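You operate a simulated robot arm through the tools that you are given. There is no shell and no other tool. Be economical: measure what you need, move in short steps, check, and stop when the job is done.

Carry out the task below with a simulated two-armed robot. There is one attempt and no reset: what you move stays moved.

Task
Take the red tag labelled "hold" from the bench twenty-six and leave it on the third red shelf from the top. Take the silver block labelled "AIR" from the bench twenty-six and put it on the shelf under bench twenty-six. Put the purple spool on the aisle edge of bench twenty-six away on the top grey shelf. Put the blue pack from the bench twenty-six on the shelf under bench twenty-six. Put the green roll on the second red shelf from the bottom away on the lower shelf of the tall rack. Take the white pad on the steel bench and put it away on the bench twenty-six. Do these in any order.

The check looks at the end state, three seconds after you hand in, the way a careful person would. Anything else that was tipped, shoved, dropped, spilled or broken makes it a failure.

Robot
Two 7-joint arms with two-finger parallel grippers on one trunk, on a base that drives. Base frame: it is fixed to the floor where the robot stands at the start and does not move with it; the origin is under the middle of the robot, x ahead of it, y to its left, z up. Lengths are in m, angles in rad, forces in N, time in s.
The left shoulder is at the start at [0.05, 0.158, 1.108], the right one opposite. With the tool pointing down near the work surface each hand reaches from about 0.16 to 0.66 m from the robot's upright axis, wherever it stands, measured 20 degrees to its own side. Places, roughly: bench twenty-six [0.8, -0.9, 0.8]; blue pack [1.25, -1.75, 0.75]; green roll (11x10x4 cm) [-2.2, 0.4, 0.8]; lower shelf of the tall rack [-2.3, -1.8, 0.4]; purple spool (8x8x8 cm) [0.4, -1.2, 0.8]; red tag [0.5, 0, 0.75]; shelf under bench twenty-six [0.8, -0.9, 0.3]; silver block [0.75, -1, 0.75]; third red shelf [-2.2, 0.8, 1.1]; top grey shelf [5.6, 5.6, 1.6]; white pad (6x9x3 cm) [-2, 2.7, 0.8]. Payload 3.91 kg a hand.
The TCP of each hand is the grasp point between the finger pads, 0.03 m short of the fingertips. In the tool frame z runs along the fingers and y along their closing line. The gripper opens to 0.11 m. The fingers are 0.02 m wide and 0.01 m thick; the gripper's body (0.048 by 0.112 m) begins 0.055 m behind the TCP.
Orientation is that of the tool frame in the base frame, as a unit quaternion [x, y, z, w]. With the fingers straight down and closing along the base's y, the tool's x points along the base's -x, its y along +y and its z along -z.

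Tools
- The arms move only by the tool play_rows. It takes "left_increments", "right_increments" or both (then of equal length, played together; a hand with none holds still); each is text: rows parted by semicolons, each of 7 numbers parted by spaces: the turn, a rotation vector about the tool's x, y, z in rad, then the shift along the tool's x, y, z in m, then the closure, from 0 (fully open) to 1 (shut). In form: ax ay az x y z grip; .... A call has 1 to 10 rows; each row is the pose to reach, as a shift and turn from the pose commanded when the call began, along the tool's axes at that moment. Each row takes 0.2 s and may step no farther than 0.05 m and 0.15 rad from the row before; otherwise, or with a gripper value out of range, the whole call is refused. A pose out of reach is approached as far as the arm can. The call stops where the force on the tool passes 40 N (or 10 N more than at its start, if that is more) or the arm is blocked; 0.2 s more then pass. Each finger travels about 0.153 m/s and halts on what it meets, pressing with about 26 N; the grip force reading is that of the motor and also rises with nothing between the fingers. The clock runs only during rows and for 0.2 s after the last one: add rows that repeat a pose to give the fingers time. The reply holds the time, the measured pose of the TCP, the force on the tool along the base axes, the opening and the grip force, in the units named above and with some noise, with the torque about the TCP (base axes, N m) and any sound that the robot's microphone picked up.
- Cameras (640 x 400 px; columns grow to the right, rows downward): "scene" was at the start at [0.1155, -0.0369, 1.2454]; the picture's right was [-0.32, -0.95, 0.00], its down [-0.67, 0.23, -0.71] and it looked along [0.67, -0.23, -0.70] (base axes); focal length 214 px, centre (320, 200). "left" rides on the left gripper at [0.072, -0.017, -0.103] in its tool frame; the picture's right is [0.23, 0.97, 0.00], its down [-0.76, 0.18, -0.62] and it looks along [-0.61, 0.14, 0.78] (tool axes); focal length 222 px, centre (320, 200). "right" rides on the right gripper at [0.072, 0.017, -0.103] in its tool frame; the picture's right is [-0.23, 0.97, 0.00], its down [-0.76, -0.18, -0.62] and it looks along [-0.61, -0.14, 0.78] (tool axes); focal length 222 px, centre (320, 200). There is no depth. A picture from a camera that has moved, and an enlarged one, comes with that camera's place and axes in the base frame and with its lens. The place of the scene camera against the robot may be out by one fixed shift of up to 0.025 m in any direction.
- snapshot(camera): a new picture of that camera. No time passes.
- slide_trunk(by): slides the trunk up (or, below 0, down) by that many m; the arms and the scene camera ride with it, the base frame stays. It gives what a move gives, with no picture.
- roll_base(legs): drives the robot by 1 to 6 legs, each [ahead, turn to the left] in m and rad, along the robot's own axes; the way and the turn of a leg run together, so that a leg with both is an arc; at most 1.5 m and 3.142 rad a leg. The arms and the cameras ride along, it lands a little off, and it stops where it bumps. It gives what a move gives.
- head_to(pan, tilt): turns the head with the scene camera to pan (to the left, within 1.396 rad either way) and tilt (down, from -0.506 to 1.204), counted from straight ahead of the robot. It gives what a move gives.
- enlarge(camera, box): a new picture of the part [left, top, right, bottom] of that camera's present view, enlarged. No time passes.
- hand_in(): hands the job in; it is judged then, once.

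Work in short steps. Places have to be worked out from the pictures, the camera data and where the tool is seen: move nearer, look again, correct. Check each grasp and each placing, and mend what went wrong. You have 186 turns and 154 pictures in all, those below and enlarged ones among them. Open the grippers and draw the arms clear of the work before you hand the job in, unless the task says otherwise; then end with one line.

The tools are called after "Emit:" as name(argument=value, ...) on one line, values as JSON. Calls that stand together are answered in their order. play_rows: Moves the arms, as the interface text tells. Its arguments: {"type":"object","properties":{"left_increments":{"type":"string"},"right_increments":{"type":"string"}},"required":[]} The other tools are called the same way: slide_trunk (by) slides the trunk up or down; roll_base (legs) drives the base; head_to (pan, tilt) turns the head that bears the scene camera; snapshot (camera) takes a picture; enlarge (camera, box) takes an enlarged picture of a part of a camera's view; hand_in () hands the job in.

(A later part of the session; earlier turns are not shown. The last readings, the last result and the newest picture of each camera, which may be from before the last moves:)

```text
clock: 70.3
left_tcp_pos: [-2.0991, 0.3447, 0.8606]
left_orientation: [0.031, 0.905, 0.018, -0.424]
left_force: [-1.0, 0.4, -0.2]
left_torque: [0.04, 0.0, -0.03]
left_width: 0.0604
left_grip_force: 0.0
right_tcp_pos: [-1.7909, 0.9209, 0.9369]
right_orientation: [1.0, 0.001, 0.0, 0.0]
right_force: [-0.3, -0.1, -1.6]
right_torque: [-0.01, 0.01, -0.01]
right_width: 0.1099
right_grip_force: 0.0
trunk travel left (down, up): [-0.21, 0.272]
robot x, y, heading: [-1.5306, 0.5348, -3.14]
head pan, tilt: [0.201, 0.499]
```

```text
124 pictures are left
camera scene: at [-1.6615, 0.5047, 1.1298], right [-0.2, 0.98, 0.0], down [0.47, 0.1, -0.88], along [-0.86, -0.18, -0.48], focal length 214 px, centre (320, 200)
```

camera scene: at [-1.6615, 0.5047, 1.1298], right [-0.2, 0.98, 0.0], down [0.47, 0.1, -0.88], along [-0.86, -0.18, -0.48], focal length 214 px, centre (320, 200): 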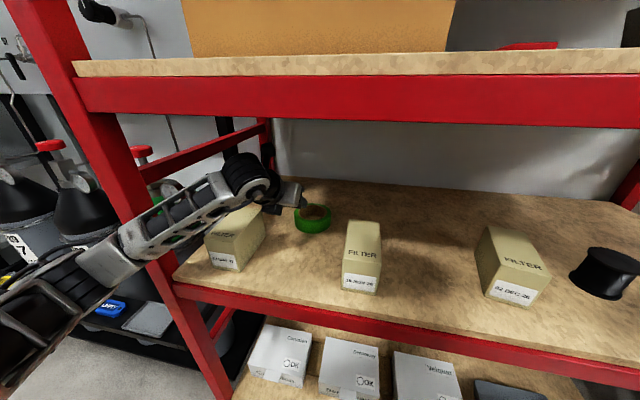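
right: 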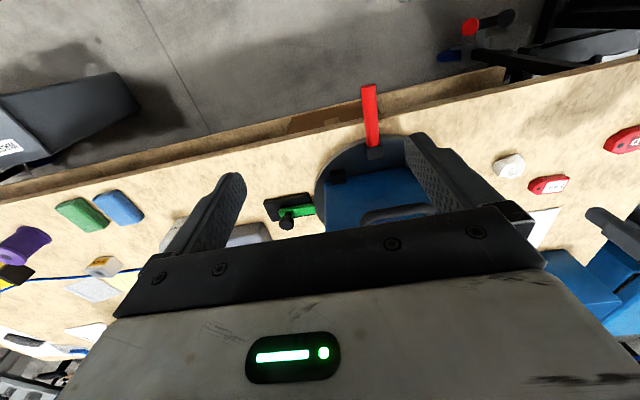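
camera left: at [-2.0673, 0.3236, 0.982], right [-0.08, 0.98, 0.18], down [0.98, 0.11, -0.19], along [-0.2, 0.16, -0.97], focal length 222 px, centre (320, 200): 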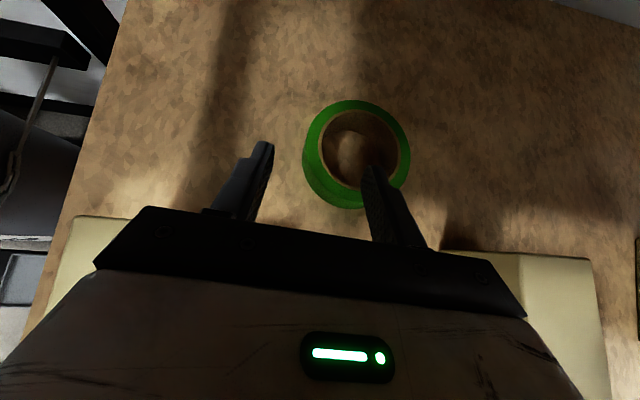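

The roll's hole is centred about [-2.161, 0.386]; its left wall at y≈0.339. I position the jaws astride that wall and descend.

Emit:
play_rows(left_increments="0 0 0 0.019 -0.005 0.023 0.45; 0 0 0 0.0383 -0.01 0.046 0.45; 0 0 0 0.0253 -0.01 0.0568 0.45; 0 0 0 0.0123 -0.0103 0.0676 0.45; 0 0 0 -0.0007 -0.0104 0.0784 0.45; 0 0 0 -0.0092 -0.0105 0.0855 0.45; 0 0 0 -0.0163 -0.0105 0.0915 0.45; 0 0 0 -0.0163 -0.0105 0.0915 0.45")

Emit:
snapshot(camera="left")

```text
clock: 71.9
left_tcp_pos: [-2.1624, 0.3352, 0.8031]
left_orientation: [0.033, 0.898, 0.017, -0.438]
left_force: [-5.8, 1.3, 7.6]
left_torque: [-0.36, -0.91, -0.26]
left_width: 0.0605
left_grip_force: 0.0
right_tcp_pos: [-1.79, 0.9213, 0.9365]
right_orientation: [1.0, 0.001, 0.0, 0.0]
right_force: [0.1, 0.1, 0.5]
right_torque: [0.03, 0.01, 0.0]
right_width: 0.1101
right_grip_force: 0.0
trunk travel left (down, up): [-0.21, 0.272]
robot x, y, heading: [-1.5295, 0.5356, -3.14]
head pan, tilt: [0.201, 0.499]
stopped in row 8 (left hand): the force on the tool passed its limit at 46 N (the readings are from after the stop); the commanded pose is now the measured one
```

```text
123 pictures are left
camera left: at [-2.1264, 0.315, 0.9246], right [-0.07, 0.98, 0.18], down [0.97, 0.11, -0.22], along [-0.23, 0.16, -0.96], focal length 222 px, centre (320, 200)
```

left: 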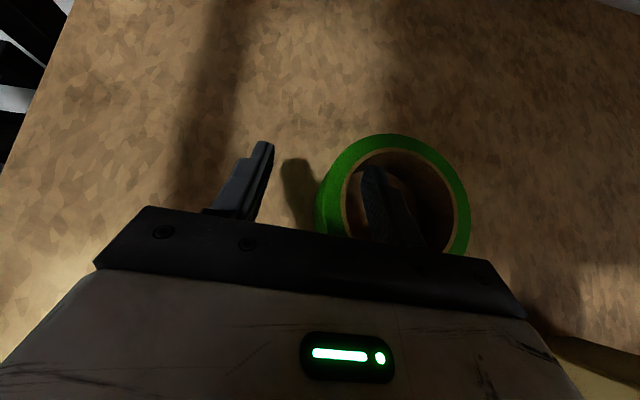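

One finger is in the hole, the other outside, tips at the shelf. Ease up 2 mm and close.

Emit:
play_rows(left_increments="0 0 0 0.0015 0 -0.0013 0.45; 0 0 0 0.0015 0 -0.0013 0.65; 0 0 0 0.0015 0 -0.0013 0.8; 0 0 0 0.0015 0 -0.0013 0.95; 0 0 0 0.0015 0 -0.0013 0.95; 0 0 0 0.0015 0 -0.0013 0.95")

Emit:
snapshot(camera="left")

```text
clock: 73.3
left_tcp_pos: [-2.1614, 0.336, 0.8029]
left_orientation: [0.032, 0.9, 0.017, -0.435]
left_force: [-0.6, 1.7, 0.6]
left_torque: [-0.18, -0.23, 0.03]
left_width: 0.0158
left_grip_force: 26.3
right_tcp_pos: [-1.7909, 0.921, 0.937]
right_orientation: [1.0, 0.001, 0.0, -0.001]
right_force: [-0.7, -1.1, -0.2]
right_torque: [0.0, 0.0, 0.01]
right_width: 0.1099
right_grip_force: 0.2
trunk travel left (down, up): [-0.21, 0.272]
robot x, y, heading: [-1.5343, 0.5329, -3.137]
head pan, tilt: [0.201, 0.499]
```

```text
122 pictures are left
camera left: at [-2.1261, 0.3151, 0.9243], right [-0.07, 0.98, 0.18], down [0.97, 0.11, -0.21], along [-0.23, 0.16, -0.96], focal length 222 px, centre (320, 200)
```

left: 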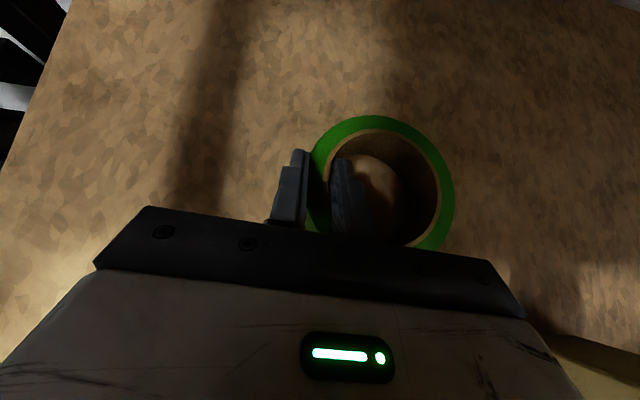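

Gripped (16 mm wall). Lift 6.5 cm, then back the base straight out.

Emit:
play_rows(left_increments="0 0 0 0.017 0 -0.0135 0.95; 0 0 0 0.034 0 -0.027 0.95; 0 0 0 0.051 0 -0.0405 0.95; 0 0 0 0.051 0 -0.0405 0.95")

Emit:
snapshot(camera="scene")

```text
clock: 74.3
left_tcp_pos: [-2.1598, 0.3355, 0.8695]
left_orientation: [0.033, 0.899, 0.017, -0.436]
left_force: [-0.5, 0.0, -0.4]
left_torque: [-0.04, 0.01, 0.0]
left_width: 0.0156
left_grip_force: 25.9
right_tcp_pos: [-1.7897, 0.9208, 0.9367]
right_orientation: [1.0, 0.0, 0.0, 0.0]
right_force: [0.3, 0.4, 0.7]
right_torque: [0.01, 0.0, -0.01]
right_width: 0.1101
right_grip_force: 0.0
trunk travel left (down, up): [-0.21, 0.272]
robot x, y, heading: [-1.5324, 0.5326, -3.141]
head pan, tilt: [0.201, 0.499]
```

```text
121 pictures are left
camera scene: at [-1.6616, 0.5047, 1.1298], right [-0.2, 0.98, 0.0], down [0.47, 0.1, -0.88], along [-0.86, -0.18, -0.48], focal length 214 px, centre (320, 200)
```

scene: 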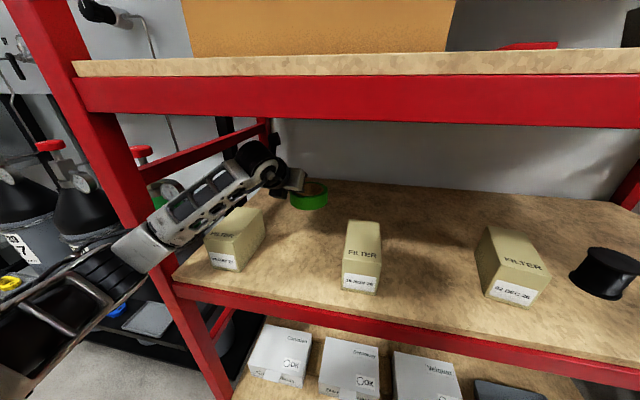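

Lower by 2 cm for headroom under the front beam, then back straight out.

Emit:
play_rows(left_increments="0 0 0 -0.0157 0.003 0.0125 0.95; 0 0 0 -0.0157 0.003 0.0125 0.95")

Emit:
roll_base(legs=[[-0.5, 0]])

Emit:
snapshot(camera="scene")

Emit:
snapshot(camera="left")

```text
clock: 74.9
left_tcp_pos: [-2.1608, 0.3394, 0.8478]
left_orientation: [0.032, 0.899, 0.016, -0.436]
left_force: [-0.5, 0.5, 0.3]
left_torque: [-0.01, -0.05, 0.0]
left_width: 0.0155
left_grip_force: 26.4
right_tcp_pos: [-1.7903, 0.92, 0.9366]
right_orientation: [1.0, 0.002, 0.0, 0.0]
right_force: [-0.2, -0.6, 0.6]
right_torque: [0.04, -0.03, 0.02]
right_width: 0.1099
right_grip_force: 0.1
trunk travel left (down, up): [-0.21, 0.272]
robot x, y, heading: [-1.5238, 0.5311, -3.141]
head pan, tilt: [0.201, 0.499]
```

```text
clock: 77.8
left_tcp_pos: [-1.66, 0.3387, 0.8492]
left_orientation: [0.03, 0.899, 0.016, -0.436]
left_force: [0.3, 0.8, -0.9]
left_torque: [-0.05, -0.01, 0.01]
left_width: 0.0151
left_grip_force: 25.7
right_tcp_pos: [-1.2933, 0.9214, 0.9368]
right_orientation: [1.0, 0.002, 0.0, 0.0]
right_force: [0.4, -0.5, 0.7]
right_torque: [0.01, -0.01, -0.05]
right_width: 0.1099
right_grip_force: 0.1
trunk travel left (down, up): [-0.21, 0.272]
robot x, y, heading: [-1.0313, 0.5363, -3.138]
head pan, tilt: [0.201, 0.499]
```

```text
120 pictures are left
camera scene: at [-1.1624, 0.5062, 1.1298], right [-0.2, 0.98, 0.0], down [0.47, 0.1, -0.88], along [-0.86, -0.18, -0.48], focal length 214 px, centre (320, 200)
```

scene: 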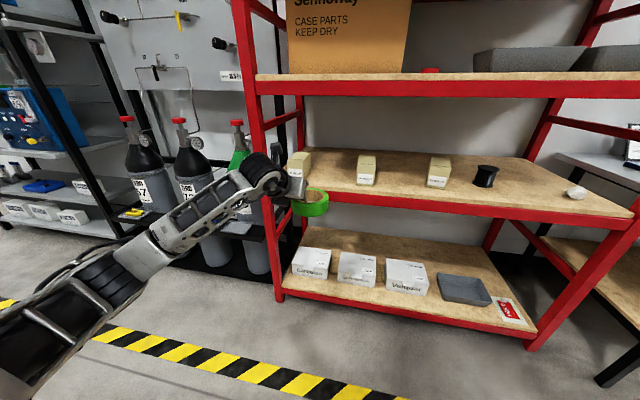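

```text
119 pictures are left
camera left: at [-1.6254, 0.3179, 0.9693], right [-0.07, 0.98, 0.18], down [0.97, 0.11, -0.21], along [-0.23, 0.16, -0.96], focal length 222 px, centre (320, 200)
```

left: 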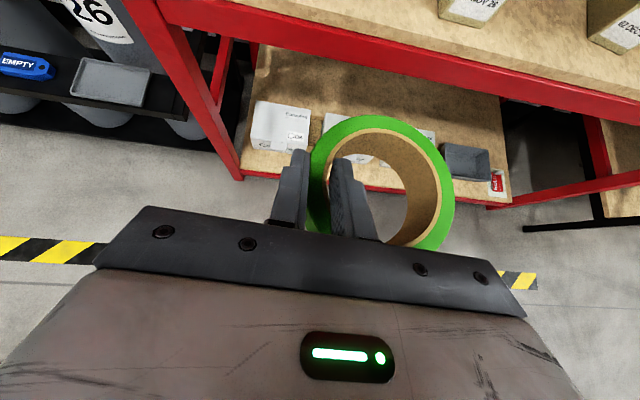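

The roll is out safely, boxes undisturbed. Next the white pad: raise the trunk for clearance and drive along the aisle to in front of the steel bench, then look.

Emit:
slide_trunk(by=0.22)

Emit:
roll_base(legs=[[0, -1.57], [1.2, 0], [0.6, 0], [0, 1.57]])

Emit:
head_to(pan=-0.2, tilt=0.45)

Emit:
snapshot(camera="scene")

```text
clock: 80.2
left_tcp_pos: [-1.66, 0.339, 1.068]
left_orientation: [0.031, 0.899, 0.017, -0.436]
left_force: [0.7, 0.4, -0.8]
left_torque: [-0.05, -0.01, 0.01]
left_width: 0.0156
left_grip_force: 25.9
right_tcp_pos: [-1.2915, 0.9213, 1.1559]
right_orientation: [1.0, 0.002, 0.001, 0.0]
right_force: [0.3, -0.1, 0.8]
right_torque: [-0.01, -0.03, -0.03]
right_width: 0.1101
right_grip_force: 0.1
trunk travel left (down, up): [-0.43, 0.052]
robot x, y, heading: [-1.031, 0.5344, -3.14]
head pan, tilt: [0.201, 0.499]
```

```text
clock: 96.9
left_tcp_pos: [-1.6288, 2.1527, 1.069]
left_orientation: [0.043, 0.899, 0.023, -0.436]
left_force: [-0.5, 0.0, -1.2]
left_torque: [-0.04, -0.02, 0.01]
left_width: 0.0149
left_grip_force: 25.9
right_tcp_pos: [-1.2438, 2.7244, 1.1566]
right_orientation: [1.0, -0.012, 0.001, 0.0]
right_force: [0.6, 0.3, -0.4]
right_torque: [-0.03, -0.01, 0.0]
right_width: 0.11
right_grip_force: 0.0
trunk travel left (down, up): [-0.43, 0.052]
robot x, y, heading: [-0.9937, 2.332, 3.114]
head pan, tilt: [0.201, 0.499]
```

```text
clock: 97.8
left_tcp_pos: [-1.6288, 2.1532, 1.068]
left_orientation: [0.044, 0.899, 0.023, -0.435]
left_force: [-0.1, 0.0, 0.0]
left_torque: [-0.04, 0.0, -0.02]
left_width: 0.0144
left_grip_force: 26.1
right_tcp_pos: [-1.245, 2.7245, 1.1564]
right_orientation: [1.0, -0.012, 0.001, -0.001]
right_force: [-0.6, -0.7, -0.3]
right_torque: [0.03, -0.02, 0.02]
right_width: 0.1099
right_grip_force: 0.0
trunk travel left (down, up): [-0.43, 0.052]
robot x, y, heading: [-0.996, 2.331, 3.123]
head pan, tilt: [-0.201, 0.45]
```

```text
118 pictures are left
camera scene: at [-1.1264, 2.342, 1.3542], right [0.22, 0.98, 0.0], down [0.42, -0.1, -0.9], along [-0.88, 0.2, -0.44], focal length 214 px, centre (320, 200)
```

scene: 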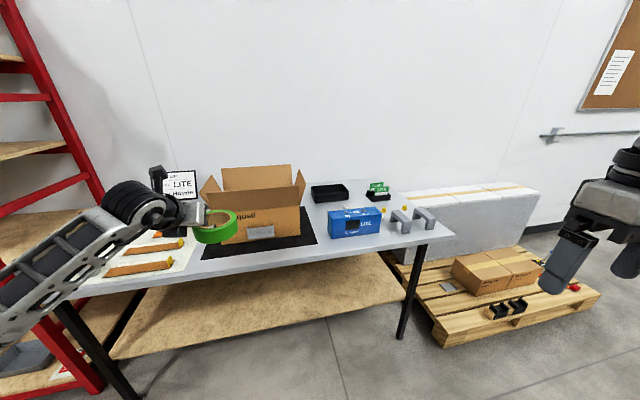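

I need to find the white pad; enlarge the table.

Emit:
enlarge(camera="scene", box=[80, 150, 460, 300])

```text
1.68 times, centred on (270, 225) of scene
camera zoom: at [-1.1264, 2.342, 1.3542], right [0.22, 0.98, 0.0], down [0.42, -0.1, -0.9], along [-0.88, 0.2, -0.44], focal length 361 px, centre (404, 158)
```

zoom: 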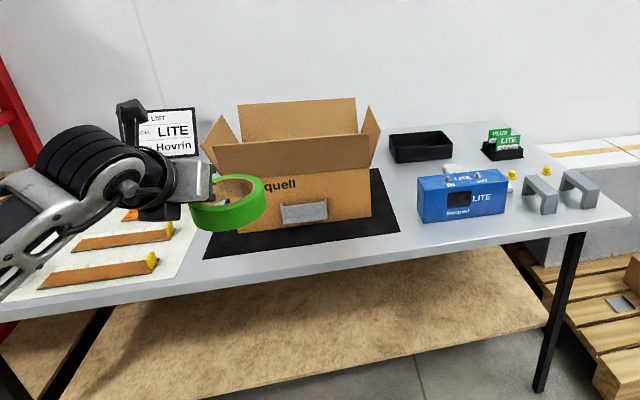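

Emit:
enlarge(camera="scene", box=[300, 170, 460, 270])

```text
4.00 times, centred on (380, 220) of scene
camera zoom: at [-1.1264, 2.342, 1.3542], right [0.22, 0.98, 0.0], down [0.42, -0.1, -0.9], along [-0.88, 0.2, -0.44], focal length 858 px, centre (80, 120)
```

zoom: 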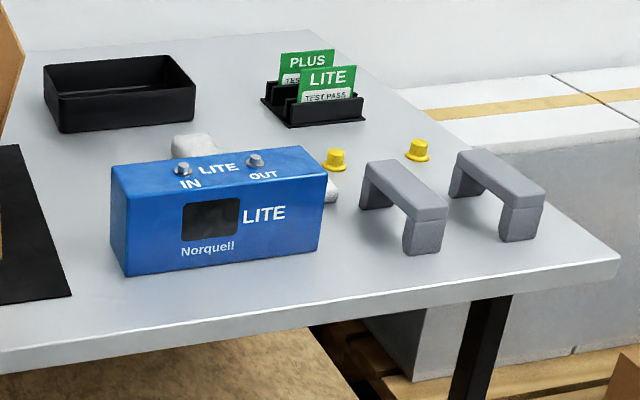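

White objects sit behind the blue LITE box (≈[-2.13, 2.74]). Before nearing, I fold the left arm back with the roll, so it clears the carton.

Emit:
play_rows(left_increments="0 -0.1 0 -0.013 0 -0.0246 0.95; 0 -0.2 0 -0.026 0 -0.049 0.95; 0 -0.3 0 -0.039 0 -0.074 0.95; 0 -0.4 0 -0.052 0 -0.098 0.95; 0 -0.5 0 -0.066 0 -0.123 0.95; 0 -0.6 0 -0.079 0 -0.148 0.95; 0 -0.7 0 -0.092 0 -0.172 0.95; 0 -0.8 0 -0.105 0 -0.197 0.95")

Emit:
snapshot(camera="left")

```text
clock: 99.6
left_tcp_pos: [-1.4089, 2.1315, 1.109]
left_orientation: [0.048, 0.998, 0.004, -0.05]
left_force: [0.4, -0.1, -0.6]
left_torque: [-0.06, 0.01, 0.0]
left_width: 0.0144
left_grip_force: 26.0
right_tcp_pos: [-1.2437, 2.7244, 1.1572]
right_orientation: [1.0, -0.012, 0.0, 0.0]
right_force: [-0.6, 0.4, 0.8]
right_torque: [-0.01, -0.02, 0.0]
right_width: 0.1099
right_grip_force: 0.0
trunk travel left (down, up): [-0.43, 0.052]
robot x, y, heading: [-0.9943, 2.3345, 3.117]
head pan, tilt: [-0.201, 0.45]
```

```text
115 pictures are left
camera left: at [-1.4715, 2.1193, 1.2199], right [-0.13, 0.99, 0.03], down [0.83, 0.09, 0.54], along [0.54, 0.09, -0.84], focal length 222 px, centre (320, 200)
```

left: 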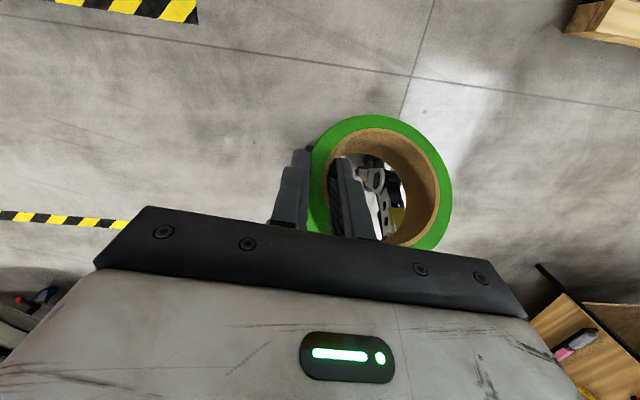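

Still held well. Move closer, to about [-1.4, 2.5].

Emit:
roll_base(legs=[[0, -0.41], [0.44, 0], [0, 0.41]])

Emit:
head_to(pan=-0.35, tilt=0.7)

Emit:
snapshot(camera="scene")

Emit:
snapshot(camera="right")

```text
clock: 104.7
left_tcp_pos: [-1.8035, 2.3183, 1.109]
left_orientation: [0.055, 0.997, 0.005, -0.051]
left_force: [0.2, -1.0, -0.8]
left_torque: [-0.02, 0.0, -0.01]
left_width: 0.0141
left_grip_force: 26.0
right_tcp_pos: [-1.6312, 2.9089, 1.1571]
right_orientation: [1.0, -0.018, 0.0, 0.0]
right_force: [0.2, -0.2, 0.2]
right_torque: [-0.01, 0.03, 0.02]
right_width: 0.1097
right_grip_force: 0.0
trunk travel left (down, up): [-0.43, 0.052]
robot x, y, heading: [-1.3879, 2.5111, 3.102]
head pan, tilt: [-0.201, 0.45]
```

```text
clock: 105.4
left_tcp_pos: [-1.8029, 2.3184, 1.109]
left_orientation: [0.055, 0.997, 0.004, -0.051]
left_force: [-0.2, -0.5, -1.3]
left_torque: [0.0, 0.01, 0.02]
left_width: 0.0141
left_grip_force: 26.2
right_tcp_pos: [-1.6317, 2.9094, 1.1563]
right_orientation: [1.0, -0.017, 0.0, 0.0]
right_force: [-0.4, -0.1, 0.6]
right_torque: [-0.03, -0.02, 0.01]
right_width: 0.1099
right_grip_force: 0.0
trunk travel left (down, up): [-0.43, 0.052]
robot x, y, heading: [-1.3872, 2.5151, 3.106]
head pan, tilt: [-0.351, 0.7]
```

```text
114 pictures are left
camera scene: at [-1.5072, 2.5362, 1.3321], right [0.38, 0.93, 0.0], down [0.6, -0.24, -0.77], along [-0.71, 0.29, -0.64], focal length 214 px, centre (320, 200)
```

scene: 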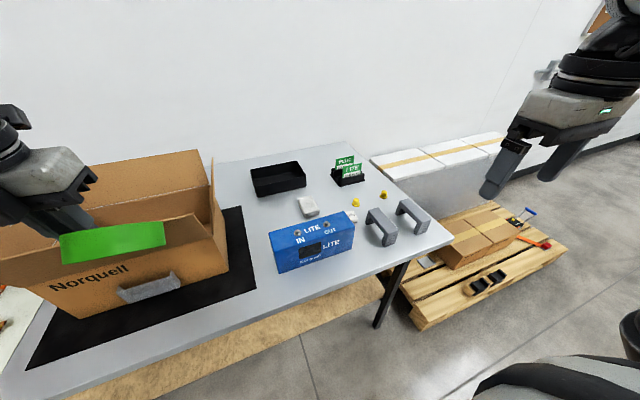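

```text
113 pictures are left
camera right: at [-1.5588, 2.8889, 1.2599], right [-0.26, -0.97, 0.0], down [-0.75, 0.2, 0.62], along [-0.6, 0.16, -0.78], focal length 222 px, centre (320, 200)
```

right: 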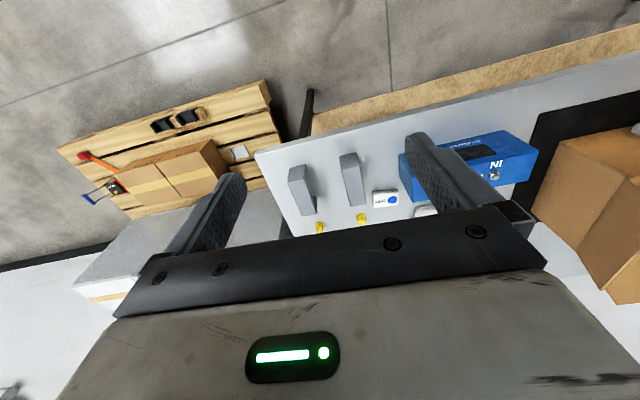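

Emit:
enlarge(camera="scene", box=[240, 150, 400, 250])

```text
4.00 times, centred on (320, 200) of scene
camera zoom: at [-1.5072, 2.5362, 1.3321], right [0.38, 0.93, 0.0], down [0.6, -0.24, -0.77], along [-0.71, 0.29, -0.64], focal length 858 px, centre (320, 200)
```

zoom: 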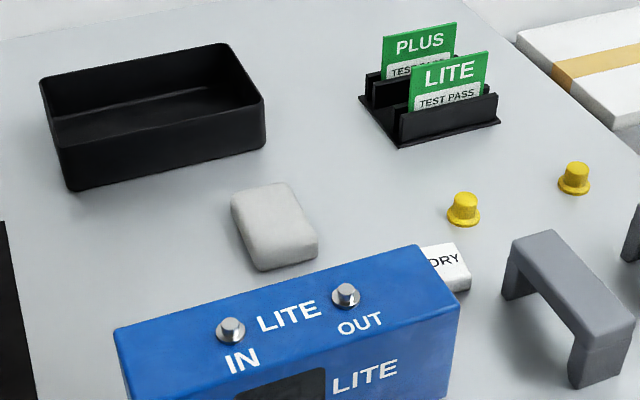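

The plain soft white pad (not the "DRY" block) lies at about [-2.07, 2.72], long side along x. I drive 8 cm nearer and bring the right hand above it, tool down.

Emit:
roll_base(legs=[[0.08, 0]])

```text
clock: 106.5
left_tcp_pos: [-1.8829, 2.3206, 1.1089]
left_orientation: [0.055, 0.997, 0.005, -0.051]
left_force: [-0.2, 0.1, -1.3]
left_torque: [-0.02, 0.02, -0.03]
left_width: 0.014
left_grip_force: 26.0
right_tcp_pos: [-1.7127, 2.9121, 1.1567]
right_orientation: [1.0, -0.017, 0.001, 0.0]
right_force: [-0.4, 0.5, 0.0]
right_torque: [0.02, 0.0, 0.01]
right_width: 0.1098
right_grip_force: 0.0
trunk travel left (down, up): [-0.43, 0.052]
robot x, y, heading: [-1.4672, 2.5183, 3.107]
head pan, tilt: [-0.351, 0.7]
```

Emit:
play_rows(right_increments="0 0 0 -0.034 0.0204 0.0207 0; 0 0 0 -0.068 0.0407 0.0414 0; 0 0 0 -0.102 0.0611 0.0621 0; 0 0 0 -0.136 0.0815 0.0828 0; 0 0 0 -0.17 0.1018 0.1035 0; 0 0 0 -0.204 0.1222 0.1242 0; 0 0 0 -0.238 0.1426 0.1449 0; 0 0 0 -0.272 0.163 0.1656 0; 0 0 0 -0.306 0.1833 0.1863 0; 0 0 0 -0.34 0.2037 0.207 0")

Emit:
snapshot(camera="right")

Emit:
snapshot(camera="scene")

```text
clock: 108.7
left_tcp_pos: [-1.8826, 2.322, 1.1094]
left_orientation: [0.056, 0.997, 0.005, -0.051]
left_force: [-0.2, 0.5, -1.1]
left_torque: [-0.06, -0.03, 0.01]
left_width: 0.0139
left_grip_force: 25.5
right_tcp_pos: [-1.9787, 2.7632, 0.9897]
right_orientation: [1.0, -0.017, -0.001, 0.001]
right_force: [0.1, 0.6, 0.2]
right_torque: [-0.02, -0.03, 0.03]
right_width: 0.1099
right_grip_force: 0.1
right hand out of reach, approached as far as the arm can: row 8, 9, 10
trunk travel left (down, up): [-0.43, 0.052]
robot x, y, heading: [-1.4637, 2.5163, 3.102]
head pan, tilt: [-0.351, 0.7]
```

```text
111 pictures are left
camera right: at [-1.9061, 2.7423, 1.0923], right [-0.26, -0.97, 0.0], down [-0.75, 0.2, 0.62], along [-0.6, 0.16, -0.78], focal length 222 px, centre (320, 200)
```

right: 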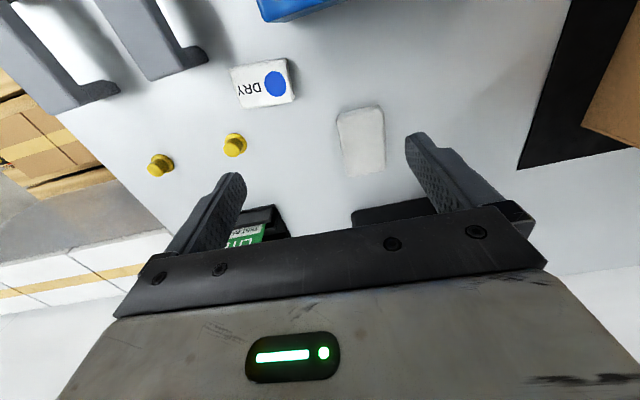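

```text
110 pictures are left
camera scene: at [-1.5872, 2.539, 1.332], right [0.38, 0.93, 0.0], down [0.6, -0.24, -0.76], along [-0.71, 0.29, -0.64], focal length 214 px, centre (320, 200)
```

scene: 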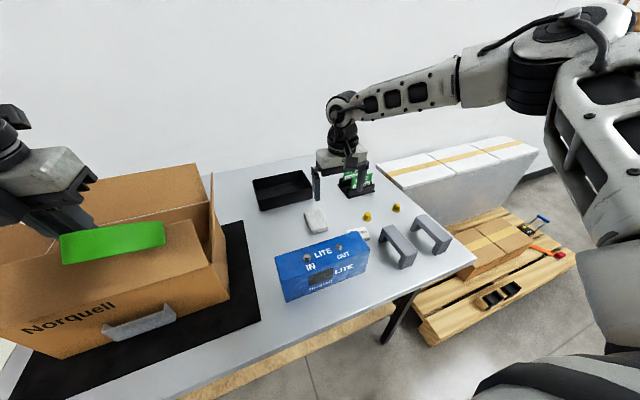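

Reach ran out short with a vertical tool. The hand camera puts the pad at about [-2.04, 2.72]; I try with the tool pitched forward 0.4 rad.

Emit:
play_rows(right_increments="0 -0.1 0 -0.015 0.011 0.01 0; 0 -0.2 0 -0.03 0.022 0.02 0; 0 -0.3 0 -0.045 0.034 0.04 0; 0 -0.4 0 -0.06 0.045 0.06 0; 0 -0.4 0 -0.06 0.045 0.06 0")

Emit:
snapshot(camera="right")

```text
clock: 109.9
left_tcp_pos: [-1.8828, 2.3215, 1.1096]
left_orientation: [0.054, 0.997, 0.004, -0.052]
left_force: [-0.6, -0.4, -0.5]
left_torque: [-0.04, 0.0, 0.0]
left_width: 0.014
left_grip_force: 26.0
right_tcp_pos: [-2.0113, 2.7487, 0.9539]
right_orientation: [0.98, -0.017, -0.2, -0.004]
right_force: [0.6, 0.2, 1.4]
right_torque: [-0.01, 0.01, 0.04]
right_width: 0.1102
right_grip_force: 0.1
right hand out of reach, approached as far as the arm can: row 1, 2, 3, 4, 5
trunk travel left (down, up): [-0.43, 0.052]
robot x, y, heading: [-1.4688, 2.5155, 3.107]
head pan, tilt: [-0.351, 0.7]
```

```text
109 pictures are left
camera right: at [-1.9038, 2.7257, 1.0205], right [-0.24, -0.97, 0.09], down [-0.45, 0.19, 0.87], along [-0.86, 0.17, -0.48], focal length 222 px, centre (320, 200)
```

right: 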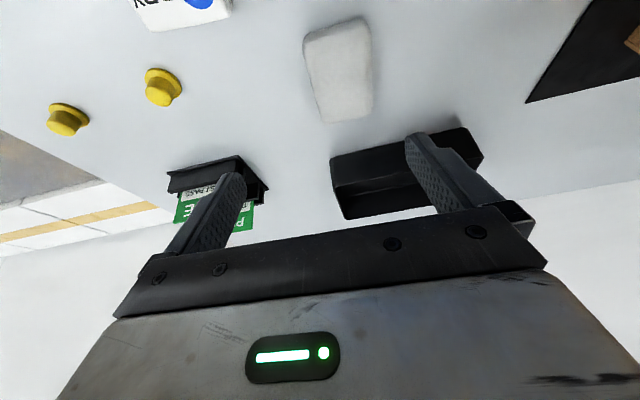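

Emit:
play_rows(right_increments="0 0.05 0 0.001 0.007 0.02 0; 0 0.1 0 0.002 0.014 0.04 0; 0 0.15 0 0.003 0.021 0.06 0; 0 0.2 0 0.003 0.028 0.079 0; 0 0.2 0 0.003 0.028 0.079 0")

Emit:
snapshot(camera="right")

```text
clock: 111.1
left_tcp_pos: [-1.8832, 2.3212, 1.1097]
left_orientation: [0.054, 0.997, 0.005, -0.051]
left_force: [-0.4, -0.6, -1.0]
left_torque: [-0.05, 0.02, 0.01]
left_width: 0.0137
left_grip_force: 26.3
right_tcp_pos: [-1.9817, 2.7624, 0.9366]
right_orientation: [0.995, -0.018, -0.099, -0.002]
right_force: [-0.2, -0.2, -0.3]
right_torque: [0.01, 0.01, 0.01]
right_width: 0.1099
right_grip_force: 0.0
right hand out of reach, approached as far as the arm can: row 1, 2, 3, 4, 5
trunk travel left (down, up): [-0.43, 0.052]
robot x, y, heading: [-1.4641, 2.513, 3.107]
head pan, tilt: [-0.351, 0.7]
```

```text
108 pictures are left
camera right: at [-1.8902, 2.741, 1.0231], right [-0.26, -0.97, 0.05], down [-0.62, 0.2, 0.76], along [-0.74, 0.17, -0.65], focal length 222 px, centre (320, 200)
```

right: 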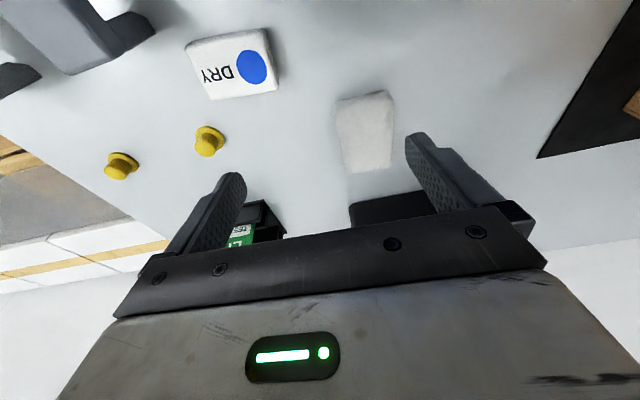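

Reach seems to depend on shoulder height (stated for trunk at its start height). I raise the left hand 12 cm relative to the trunk, then lower the trunk 12 cm.

Emit:
play_rows(left_increments="0 0 0 0 0 -0.03 0.95; 0 0 0 0 0 -0.06 0.95; 0 0 0 0 0 -0.09 0.95; 0 0 0 0 0 -0.12 0.95", right_increments="0 0 0 0 0 -0.03 0; 0 0 0 0 0 -0.06 0; 0 0 0 0 0 -0.09 0; 0 0 0 0 0 -0.12 0")

Emit:
slide_trunk(by=-0.12)

```text
clock: 112.1
left_tcp_pos: [-1.8695, 2.3196, 1.2318]
left_orientation: [0.055, 0.997, 0.005, -0.051]
left_force: [1.1, 0.0, -0.1]
left_torque: [-0.06, 0.01, -0.01]
left_width: 0.0139
left_grip_force: 25.9
right_tcp_pos: [-1.9542, 2.7639, 1.0516]
right_orientation: [0.995, -0.017, -0.099, -0.002]
right_force: [0.4, -0.2, -0.2]
right_torque: [0.02, -0.02, -0.02]
right_width: 0.11
right_grip_force: 0.0
trunk travel left (down, up): [-0.43, 0.052]
robot x, y, heading: [-1.4652, 2.5189, 3.108]
head pan, tilt: [-0.351, 0.7]
```

```text
clock: 113.6
left_tcp_pos: [-1.8701, 2.3197, 1.1097]
left_orientation: [0.055, 0.997, 0.004, -0.052]
left_force: [1.4, 0.4, -1.4]
left_torque: [-0.05, 0.04, 0.0]
left_width: 0.0138
left_grip_force: 26.5
right_tcp_pos: [-1.9567, 2.7642, 0.9325]
right_orientation: [0.995, -0.018, -0.101, -0.002]
right_force: [0.2, 0.3, 0.1]
right_torque: [-0.01, -0.01, 0.0]
right_width: 0.1102
right_grip_force: 0.1
trunk travel left (down, up): [-0.31, 0.172]
robot x, y, heading: [-1.4666, 2.5221, 3.114]
head pan, tilt: [-0.351, 0.7]
```

Emit:
play_rows(right_increments="0 0 0 -0.017 0.012 0.01 0; 0 0 0 -0.034 0.025 0.02 0; 0 0 0 -0.051 0.037 0.04 0; 0 0 0 -0.0677 0.049 0.06 0; 0 0 0 -0.0677 0.049 0.065 0")

Emit:
snapshot(camera="right")

```text
clock: 114.8
left_tcp_pos: [-1.8704, 2.3197, 1.1089]
left_orientation: [0.055, 0.997, 0.004, -0.052]
left_force: [0.2, 0.1, -1.0]
left_torque: [-0.04, 0.03, -0.04]
left_width: 0.0141
left_grip_force: 25.8
right_tcp_pos: [-2.0075, 2.7384, 0.8938]
right_orientation: [0.995, -0.017, -0.101, -0.001]
right_force: [0.3, 0.7, 0.2]
right_torque: [0.04, -0.02, 0.0]
right_width: 0.11
right_grip_force: 0.0
right hand out of reach, approached as far as the arm can: row 3, 4, 5
trunk travel left (down, up): [-0.31, 0.172]
robot x, y, heading: [-1.4721, 2.5138, 3.105]
head pan, tilt: [-0.351, 0.7]
```

```text
107 pictures are left
camera right: at [-1.9165, 2.7178, 0.9805], right [-0.26, -0.97, 0.05], down [-0.62, 0.2, 0.76], along [-0.75, 0.17, -0.65], focal length 222 px, centre (320, 200)
```

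right: 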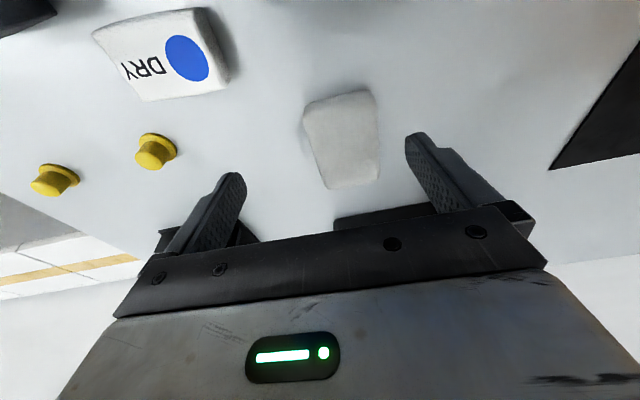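

Emit:
play_rows(right_increments="0 -0.1 0 -0.005 0.005 0.0 0; 0 -0.2 0 -0.01 0.01 0.01 0; 0 -0.3 0 -0.015 0.015 0.02 0; 0 -0.3 0 -0.02 0.021 0.03 0; 0 -0.3 0 -0.02 0.021 0.039 0")

Emit:
snapshot(camera="right")

```text
clock: 116.0
left_tcp_pos: [-1.8701, 2.3191, 1.1085]
left_orientation: [0.055, 0.997, 0.005, -0.052]
left_force: [0.2, -1.0, -0.8]
left_torque: [-0.04, 0.04, -0.01]
left_width: 0.0138
left_grip_force: 25.6
right_tcp_pos: [-2.0278, 2.7273, 0.8651]
right_orientation: [0.969, -0.017, -0.248, -0.004]
right_force: [0.1, -0.5, 0.4]
right_torque: [0.01, 0.02, 0.0]
right_width: 0.11
right_grip_force: 0.0
right hand out of reach, approached as far as the arm can: row 4, 5
trunk travel left (down, up): [-0.31, 0.172]
robot x, y, heading: [-1.4651, 2.5156, 3.1]
head pan, tilt: [-0.351, 0.7]
```

```text
106 pictures are left
camera right: at [-1.9132, 2.705, 0.9209], right [-0.23, -0.97, 0.11], down [-0.36, 0.19, 0.91], along [-0.9, 0.17, -0.4], focal length 222 px, centre (320, 200)
```

right: 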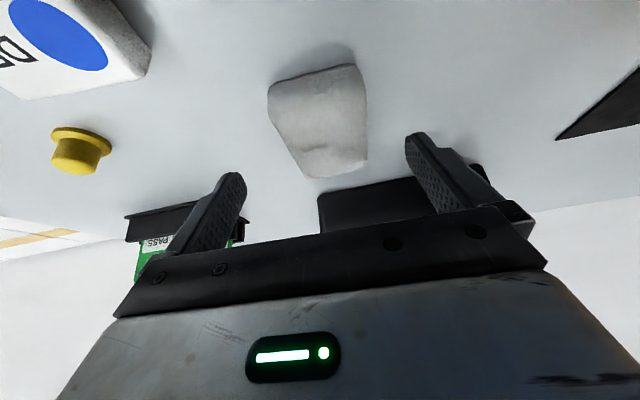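

The pitched hand's camera would come near the blue box, so go back to near vertical, raise both arms, and lower the trunk another 10 cm for reach.

Emit:
play_rows(left_increments="0 0 0 0 0 -0.025 0.95; 0 0 0 0 0 -0.05 0.95; 0 0 0 0 0 -0.075 0.95; 0 0 0 0 0 -0.1 0.95", right_increments="0 0.11 0 0.01 0 -0.03 0; 0 0.22 0 0.01 0 -0.06 0; 0 0.33 0 0.01 0 -0.09 0; 0 0.45 0 0.01 0 -0.12 0")

Emit:
slide_trunk(by=-0.1)

```text
clock: 117.0
left_tcp_pos: [-1.8587, 2.318, 1.2103]
left_orientation: [0.054, 0.997, 0.005, -0.05]
left_force: [0.3, -0.3, -0.8]
left_torque: [-0.04, 0.02, -0.02]
left_width: 0.0137
left_grip_force: 26.2
right_tcp_pos: [-1.9601, 2.7241, 0.9663]
right_orientation: [1.0, -0.018, -0.024, -0.001]
right_force: [-0.1, -1.0, -0.1]
right_torque: [-0.01, -0.04, 0.02]
right_width: 0.1102
right_grip_force: 0.1
trunk travel left (down, up): [-0.31, 0.172]
robot x, y, heading: [-1.4678, 2.5154, 3.105]
head pan, tilt: [-0.351, 0.7]
```

```text
clock: 118.3
left_tcp_pos: [-1.8571, 2.3186, 1.1094]
left_orientation: [0.055, 0.997, 0.004, -0.051]
left_force: [0.2, -0.9, -1.3]
left_torque: [-0.03, -0.01, 0.0]
left_width: 0.0137
left_grip_force: 26.2
right_tcp_pos: [-1.9612, 2.7244, 0.8663]
right_orientation: [1.0, -0.017, -0.025, -0.001]
right_force: [-0.1, -0.9, 0.5]
right_torque: [-0.01, -0.02, -0.05]
right_width: 0.1096
right_grip_force: 0.1
trunk travel left (down, up): [-0.21, 0.272]
robot x, y, heading: [-1.4663, 2.5199, 3.104]
head pan, tilt: [-0.351, 0.7]
```

Emit:
play_rows(right_increments="0 0 0 -0.02 0.003 0 0; 0 0 0 -0.04 0.005 0 0; 0 0 0 -0.06 0.007 0 0; 0 0 0 -0.08 0.009 0 0; 0 0 0 -0.08 0.009 0 0")

Emit:
snapshot(camera="right")

```text
clock: 119.5
left_tcp_pos: [-1.8591, 2.318, 1.1096]
left_orientation: [0.055, 0.997, 0.004, -0.051]
left_force: [-0.5, -0.4, -0.4]
left_torque: [-0.06, 0.0, 0.0]
left_width: 0.0139
left_grip_force: 26.2
right_tcp_pos: [-1.9965, 2.7423, 0.871]
right_orientation: [1.0, -0.018, -0.025, -0.001]
right_force: [0.0, -0.3, 0.0]
right_torque: [-0.02, 0.03, -0.01]
right_width: 0.1099
right_grip_force: 0.2
right hand out of reach, approached as far as the arm can: row 2, 3, 4, 5
trunk travel left (down, up): [-0.21, 0.272]
robot x, y, heading: [-1.4705, 2.5113, 3.105]
head pan, tilt: [-0.351, 0.7]
```

```text
105 pictures are left
camera right: at [-1.9197, 2.7217, 0.9706], right [-0.26, -0.97, 0.01], down [-0.72, 0.2, 0.66], along [-0.64, 0.16, -0.75], focal length 222 px, centre (320, 200)
```

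right: 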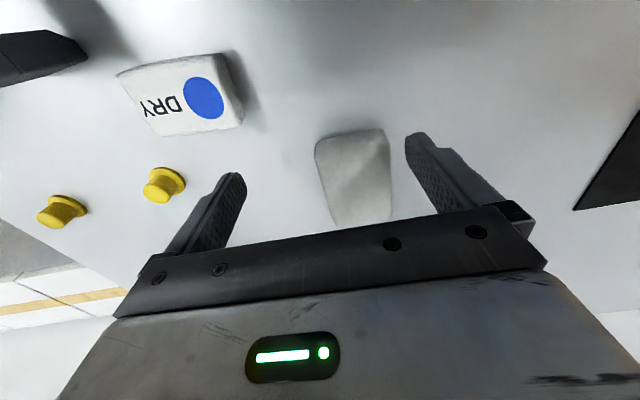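

The limit looks like the wrist yaw. I lift and turn the right wrist half around (positive sense), which gives the same closing line with more reach.

Emit:
play_rows(right_increments="0 0 0.15 0.01 0 -0.03 0; 0 0 0.3 0.02 0 -0.06 0; 0 0 0.45 0.03 0 -0.09 0; 0 0 0.6 0.03 0 -0.1 0; 0 0 0.75 0.03 0 -0.1 0; 0 0 0.9 0.03 0 -0.1 0; 0 0 1.05 0.03 0 -0.1 0; 0 0 1.2 0.03 0 -0.1 0; 0 0 1.35 0.03 0 -0.1 0; 0 0 1.5 0.03 0 -0.1 0")

Emit:
play_rows(right_increments="0 0 0.15 0 0 0 0; 0 0 0.3 0 0 0 0; 0 0 0.45 0 0 0 0; 0 0 0.6 0 0 0 0; 0 0 0.75 0 0 0 0; 0 0 0.9 0 0 0 0; 0 0 1.05 0 0 0 0; 0 0 1.2 0 0 0 0; 0 0 1.35 0 0 0 0; 0 0 1.5 0 0 0 0")

Emit:
snapshot(camera="right")

```text
clock: 121.7
left_tcp_pos: [-1.8603, 2.3171, 1.1099]
left_orientation: [0.056, 0.997, 0.004, -0.052]
left_force: [0.4, -0.6, -0.4]
left_torque: [-0.04, -0.02, 0.0]
left_width: 0.0136
left_grip_force: 25.9
right_tcp_pos: [-1.963, 2.7396, 0.9701]
right_orientation: [0.718, -0.695, -0.019, 0.017]
right_force: [-0.5, -0.3, -0.4]
right_torque: [0.01, -0.02, -0.03]
right_width: 0.1102
right_grip_force: 0.1
trunk travel left (down, up): [-0.21, 0.272]
robot x, y, heading: [-1.4714, 2.5181, 3.106]
head pan, tilt: [-0.351, 0.7]
```

```text
clock: 123.9
left_tcp_pos: [-1.859, 2.3174, 1.1101]
left_orientation: [0.054, 0.997, 0.005, -0.052]
left_force: [-0.1, 0.8, -0.9]
left_torque: [-0.05, -0.01, 0.02]
left_width: 0.0138
left_grip_force: 26.3
right_tcp_pos: [-1.9632, 2.7391, 0.9702]
right_orientation: [-0.052, 0.998, 0.002, -0.025]
right_force: [0.1, -0.4, 0.8]
right_torque: [-0.04, -0.03, 0.0]
right_width: 0.1098
right_grip_force: 0.0
trunk travel left (down, up): [-0.21, 0.272]
robot x, y, heading: [-1.4704, 2.5166, 3.109]
head pan, tilt: [-0.351, 0.7]
```

```text
104 pictures are left
camera right: at [-2.0305, 2.7476, 1.0768], right [0.12, 0.99, 0.0], down [0.81, -0.1, 0.58], along [0.58, -0.08, -0.81], focal length 222 px, centre (320, 200)
```

right: 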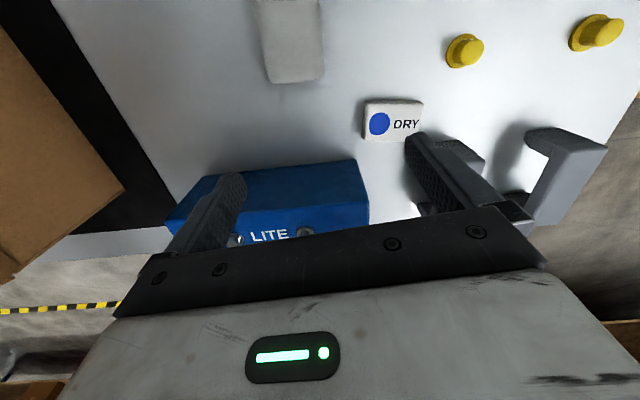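

The flip worked. Pad centre ≈ [-2.037, 2.718]; move over it and down to z 0.87.

Emit:
play_rows(right_increments="0 0 0.05 0.017 -0.003 0.02 0; 0 0 0.1 0.034 -0.006 0.04 0; 0 0 0.15 0.052 -0.01 0.06 0; 0 0 0.165 0.0686 -0.0134 0.08 0; 0 0 0.165 0.0686 -0.0134 0.1 0; 0 0 0.165 0.0686 -0.0134 0.1 0")

Emit:
snapshot(camera="right")

```text
clock: 125.3
left_tcp_pos: [-1.8582, 2.3175, 1.1084]
left_orientation: [0.055, 0.997, 0.005, -0.052]
left_force: [0.0, -0.2, -0.4]
left_torque: [-0.07, 0.0, 0.01]
left_width: 0.0136
left_grip_force: 25.9
right_tcp_pos: [-1.9978, 2.742, 0.8734]
right_orientation: [0.03, 0.999, 0.0, -0.025]
right_force: [0.2, -0.1, -0.1]
right_torque: [0.01, -0.01, -0.02]
right_width: 0.1103
right_grip_force: 0.1
right hand out of reach, approached as far as the arm can: row 2, 3, 4, 5, 6
trunk travel left (down, up): [-0.21, 0.272]
robot x, y, heading: [-1.4674, 2.5188, 3.105]
head pan, tilt: [-0.351, 0.7]
```

```text
103 pictures are left
camera right: at [-2.0626, 2.762, 0.9812], right [0.28, 0.96, -0.01], down [0.78, -0.22, 0.58], along [0.56, -0.18, -0.81], focal length 222 px, centre (320, 200)
```

right: 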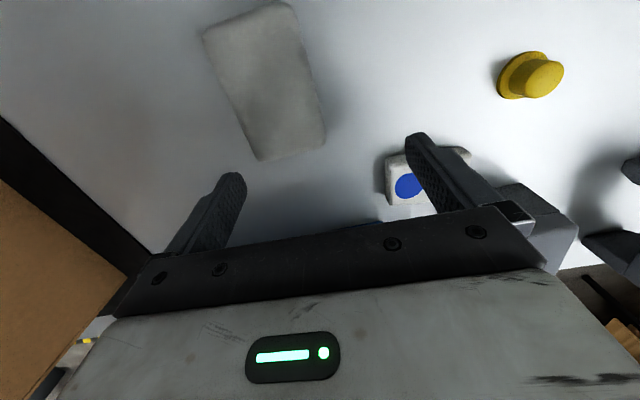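

Same limit, so I pitch the tool forward 0.55 rad (camera now on top, clear of the blue box). Pad spans x −1.995…−2.086, y 2.684…2.745.

Emit:
play_rows(right_increments="0 0.11 0 0 -0.005 -0.01 0; 0 0.22 0 0.01 -0.01 -0.015 0; 0 0.33 0 0.02 -0.016 -0.015 0; 0 0.44 0 0.03 -0.022 -0.01 0; 0 0.55 0 0.0355 -0.026 -0.005 0; 0 0.55 0 0.0355 -0.026 -0.005 0")

Emit:
snapshot(camera="right")

```text
clock: 126.7
left_tcp_pos: [-1.8591, 2.3186, 1.1109]
left_orientation: [0.055, 0.997, 0.005, -0.051]
left_force: [-0.7, 0.1, 0.0]
left_torque: [-0.05, 0.03, 0.02]
left_width: 0.0135
left_grip_force: 26.0
right_tcp_pos: [-2.032, 2.72, 0.8817]
right_orientation: [0.028, 0.955, 0.008, -0.296]
right_force: [-0.4, 0.5, -0.3]
right_torque: [0.01, 0.04, -0.04]
right_width: 0.1102
right_grip_force: 0.1
trunk travel left (down, up): [-0.21, 0.272]
robot x, y, heading: [-1.4624, 2.5166, 3.11]
head pan, tilt: [-0.351, 0.7]
```

```text
102 pictures are left
camera right: at [-2.0326, 2.7349, 1.0079], right [0.24, 0.96, -0.13], down [0.97, -0.23, 0.08], along [0.05, -0.15, -0.99], focal length 222 px, centre (320, 200)
```

right: 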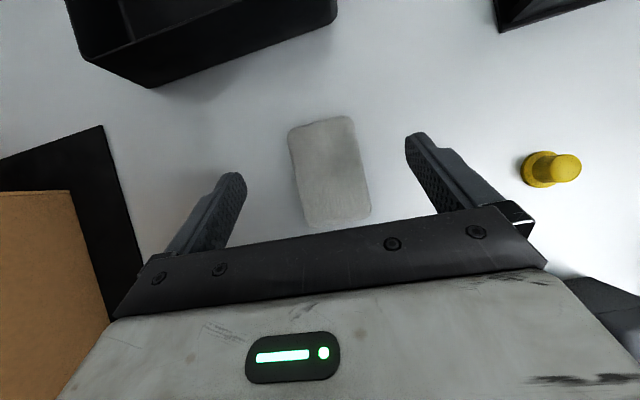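

Well aligned. Descend in steps until the tips meet the table.

Emit:
play_rows(right_increments="0 0 0 -0.003 -0.002 0.022 0.1; 0 0 0 -0.0145 -0.002 0.0385 0.1; 0 0 0 -0.02 -0.002 0.0468 0.1; 0 0 0 -0.0258 -0.002 0.055 0.1; 0 0 0 -0.0315 -0.002 0.0633 0.1; 0 0 0 -0.037 -0.002 0.0715 0.1; 0 0 0 -0.0427 -0.002 0.08 0.1; 0 0 0 -0.0484 -0.002 0.088 0.1")

```text
clock: 127.8
left_tcp_pos: [-1.8572, 2.3173, 1.1104]
left_orientation: [0.056, 0.997, 0.005, -0.052]
left_force: [-0.3, 0.5, -1.2]
left_torque: [-0.06, 0.01, 0.01]
left_width: 0.0137
left_grip_force: 26.2
right_tcp_pos: [-2.0457, 2.7158, 0.8294]
right_orientation: [0.028, 0.951, 0.008, -0.308]
right_force: [10.1, -1.4, 14.4]
right_torque: [0.7, -0.18, -0.59]
right_width: 0.0988
right_grip_force: 0.0
trunk travel left (down, up): [-0.21, 0.272]
robot x, y, heading: [-1.4704, 2.5161, 3.105]
head pan, tilt: [-0.351, 0.7]
stopped in row 5 (right hand): the force on the tool passed its limit at 48 N (the readings are from after the stop); the commanded pose is now the measured one
```

Table at ≈0.80. Lift 2 mm and close on the pad.

Emit:
play_rows(right_increments="0 0 0 0.0015 0 -0.002 0.1; 0 0 0 0.0015 0 -0.002 0.35; 0 0 0 0.0015 0 -0.002 0.5; 0 0 0 0.0015 0 -0.002 0.65; 0 0 0 0.0015 0 -0.002 0.65; 0 0 0 0.0015 0 -0.002 0.65")

Emit:
snapshot(camera="right")

```text
clock: 129.2
left_tcp_pos: [-1.8576, 2.3179, 1.1096]
left_orientation: [0.054, 0.997, 0.005, -0.052]
left_force: [-0.3, -1.0, -0.5]
left_torque: [-0.06, -0.02, -0.01]
left_width: 0.0134
left_grip_force: 26.1
right_tcp_pos: [-2.0461, 2.7194, 0.8296]
right_orientation: [0.028, 0.952, 0.01, -0.306]
right_force: [-1.6, 9.6, 17.1]
right_torque: [0.46, 0.2, -0.09]
right_width: 0.0575
right_grip_force: 25.8
trunk travel left (down, up): [-0.21, 0.272]
robot x, y, heading: [-1.4684, 2.514, 3.107]
head pan, tilt: [-0.351, 0.7]
```

```text
101 pictures are left
camera right: at [-2.0426, 2.7342, 0.9563], right [0.24, 0.96, -0.13], down [0.97, -0.24, 0.06], along [0.03, -0.14, -0.99], focal length 222 px, centre (320, 200)
```

right: 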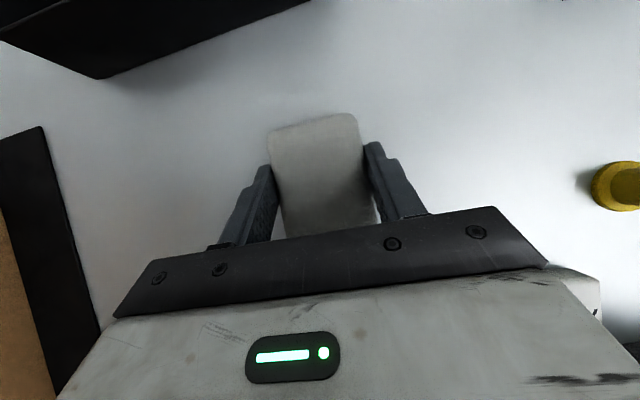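

Gripped. Lift 16 cm, then check and back off.

Emit:
play_rows(right_increments="0 0 0 0.0175 0 -0.0244 0.65; 0 0 0 0.035 0 -0.049 0.65; 0 0 0 0.0525 0 -0.073 0.65; 0 0 0 0.07 0 -0.098 0.65; 0 0 0 0.0875 0 -0.122 0.65; 0 0 0 0.094 0 -0.13 0.65")

Emit:
snapshot(camera="scene")

```text
clock: 130.7
left_tcp_pos: [-1.8578, 2.3186, 1.1094]
left_orientation: [0.055, 0.997, 0.004, -0.051]
left_force: [0.1, -0.3, 0.1]
left_torque: [-0.01, 0.03, 0.01]
left_width: 0.0136
left_grip_force: 26.0
right_tcp_pos: [-2.0478, 2.7183, 0.9897]
right_orientation: [0.028, 0.953, 0.008, -0.303]
right_force: [1.0, 0.3, -1.1]
right_torque: [0.0, 0.01, -0.02]
right_width: 0.0571
right_grip_force: 26.2
trunk travel left (down, up): [-0.21, 0.272]
robot x, y, heading: [-1.4662, 2.5157, 3.104]
head pan, tilt: [-0.351, 0.7]
```

```text
100 pictures are left
camera scene: at [-1.5869, 2.5391, 1.112], right [0.38, 0.93, 0.0], down [0.6, -0.24, -0.76], along [-0.71, 0.29, -0.64], focal length 214 px, centre (320, 200)
```

scene: 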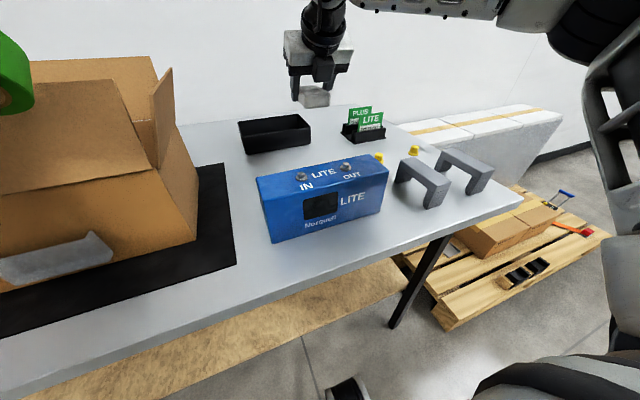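

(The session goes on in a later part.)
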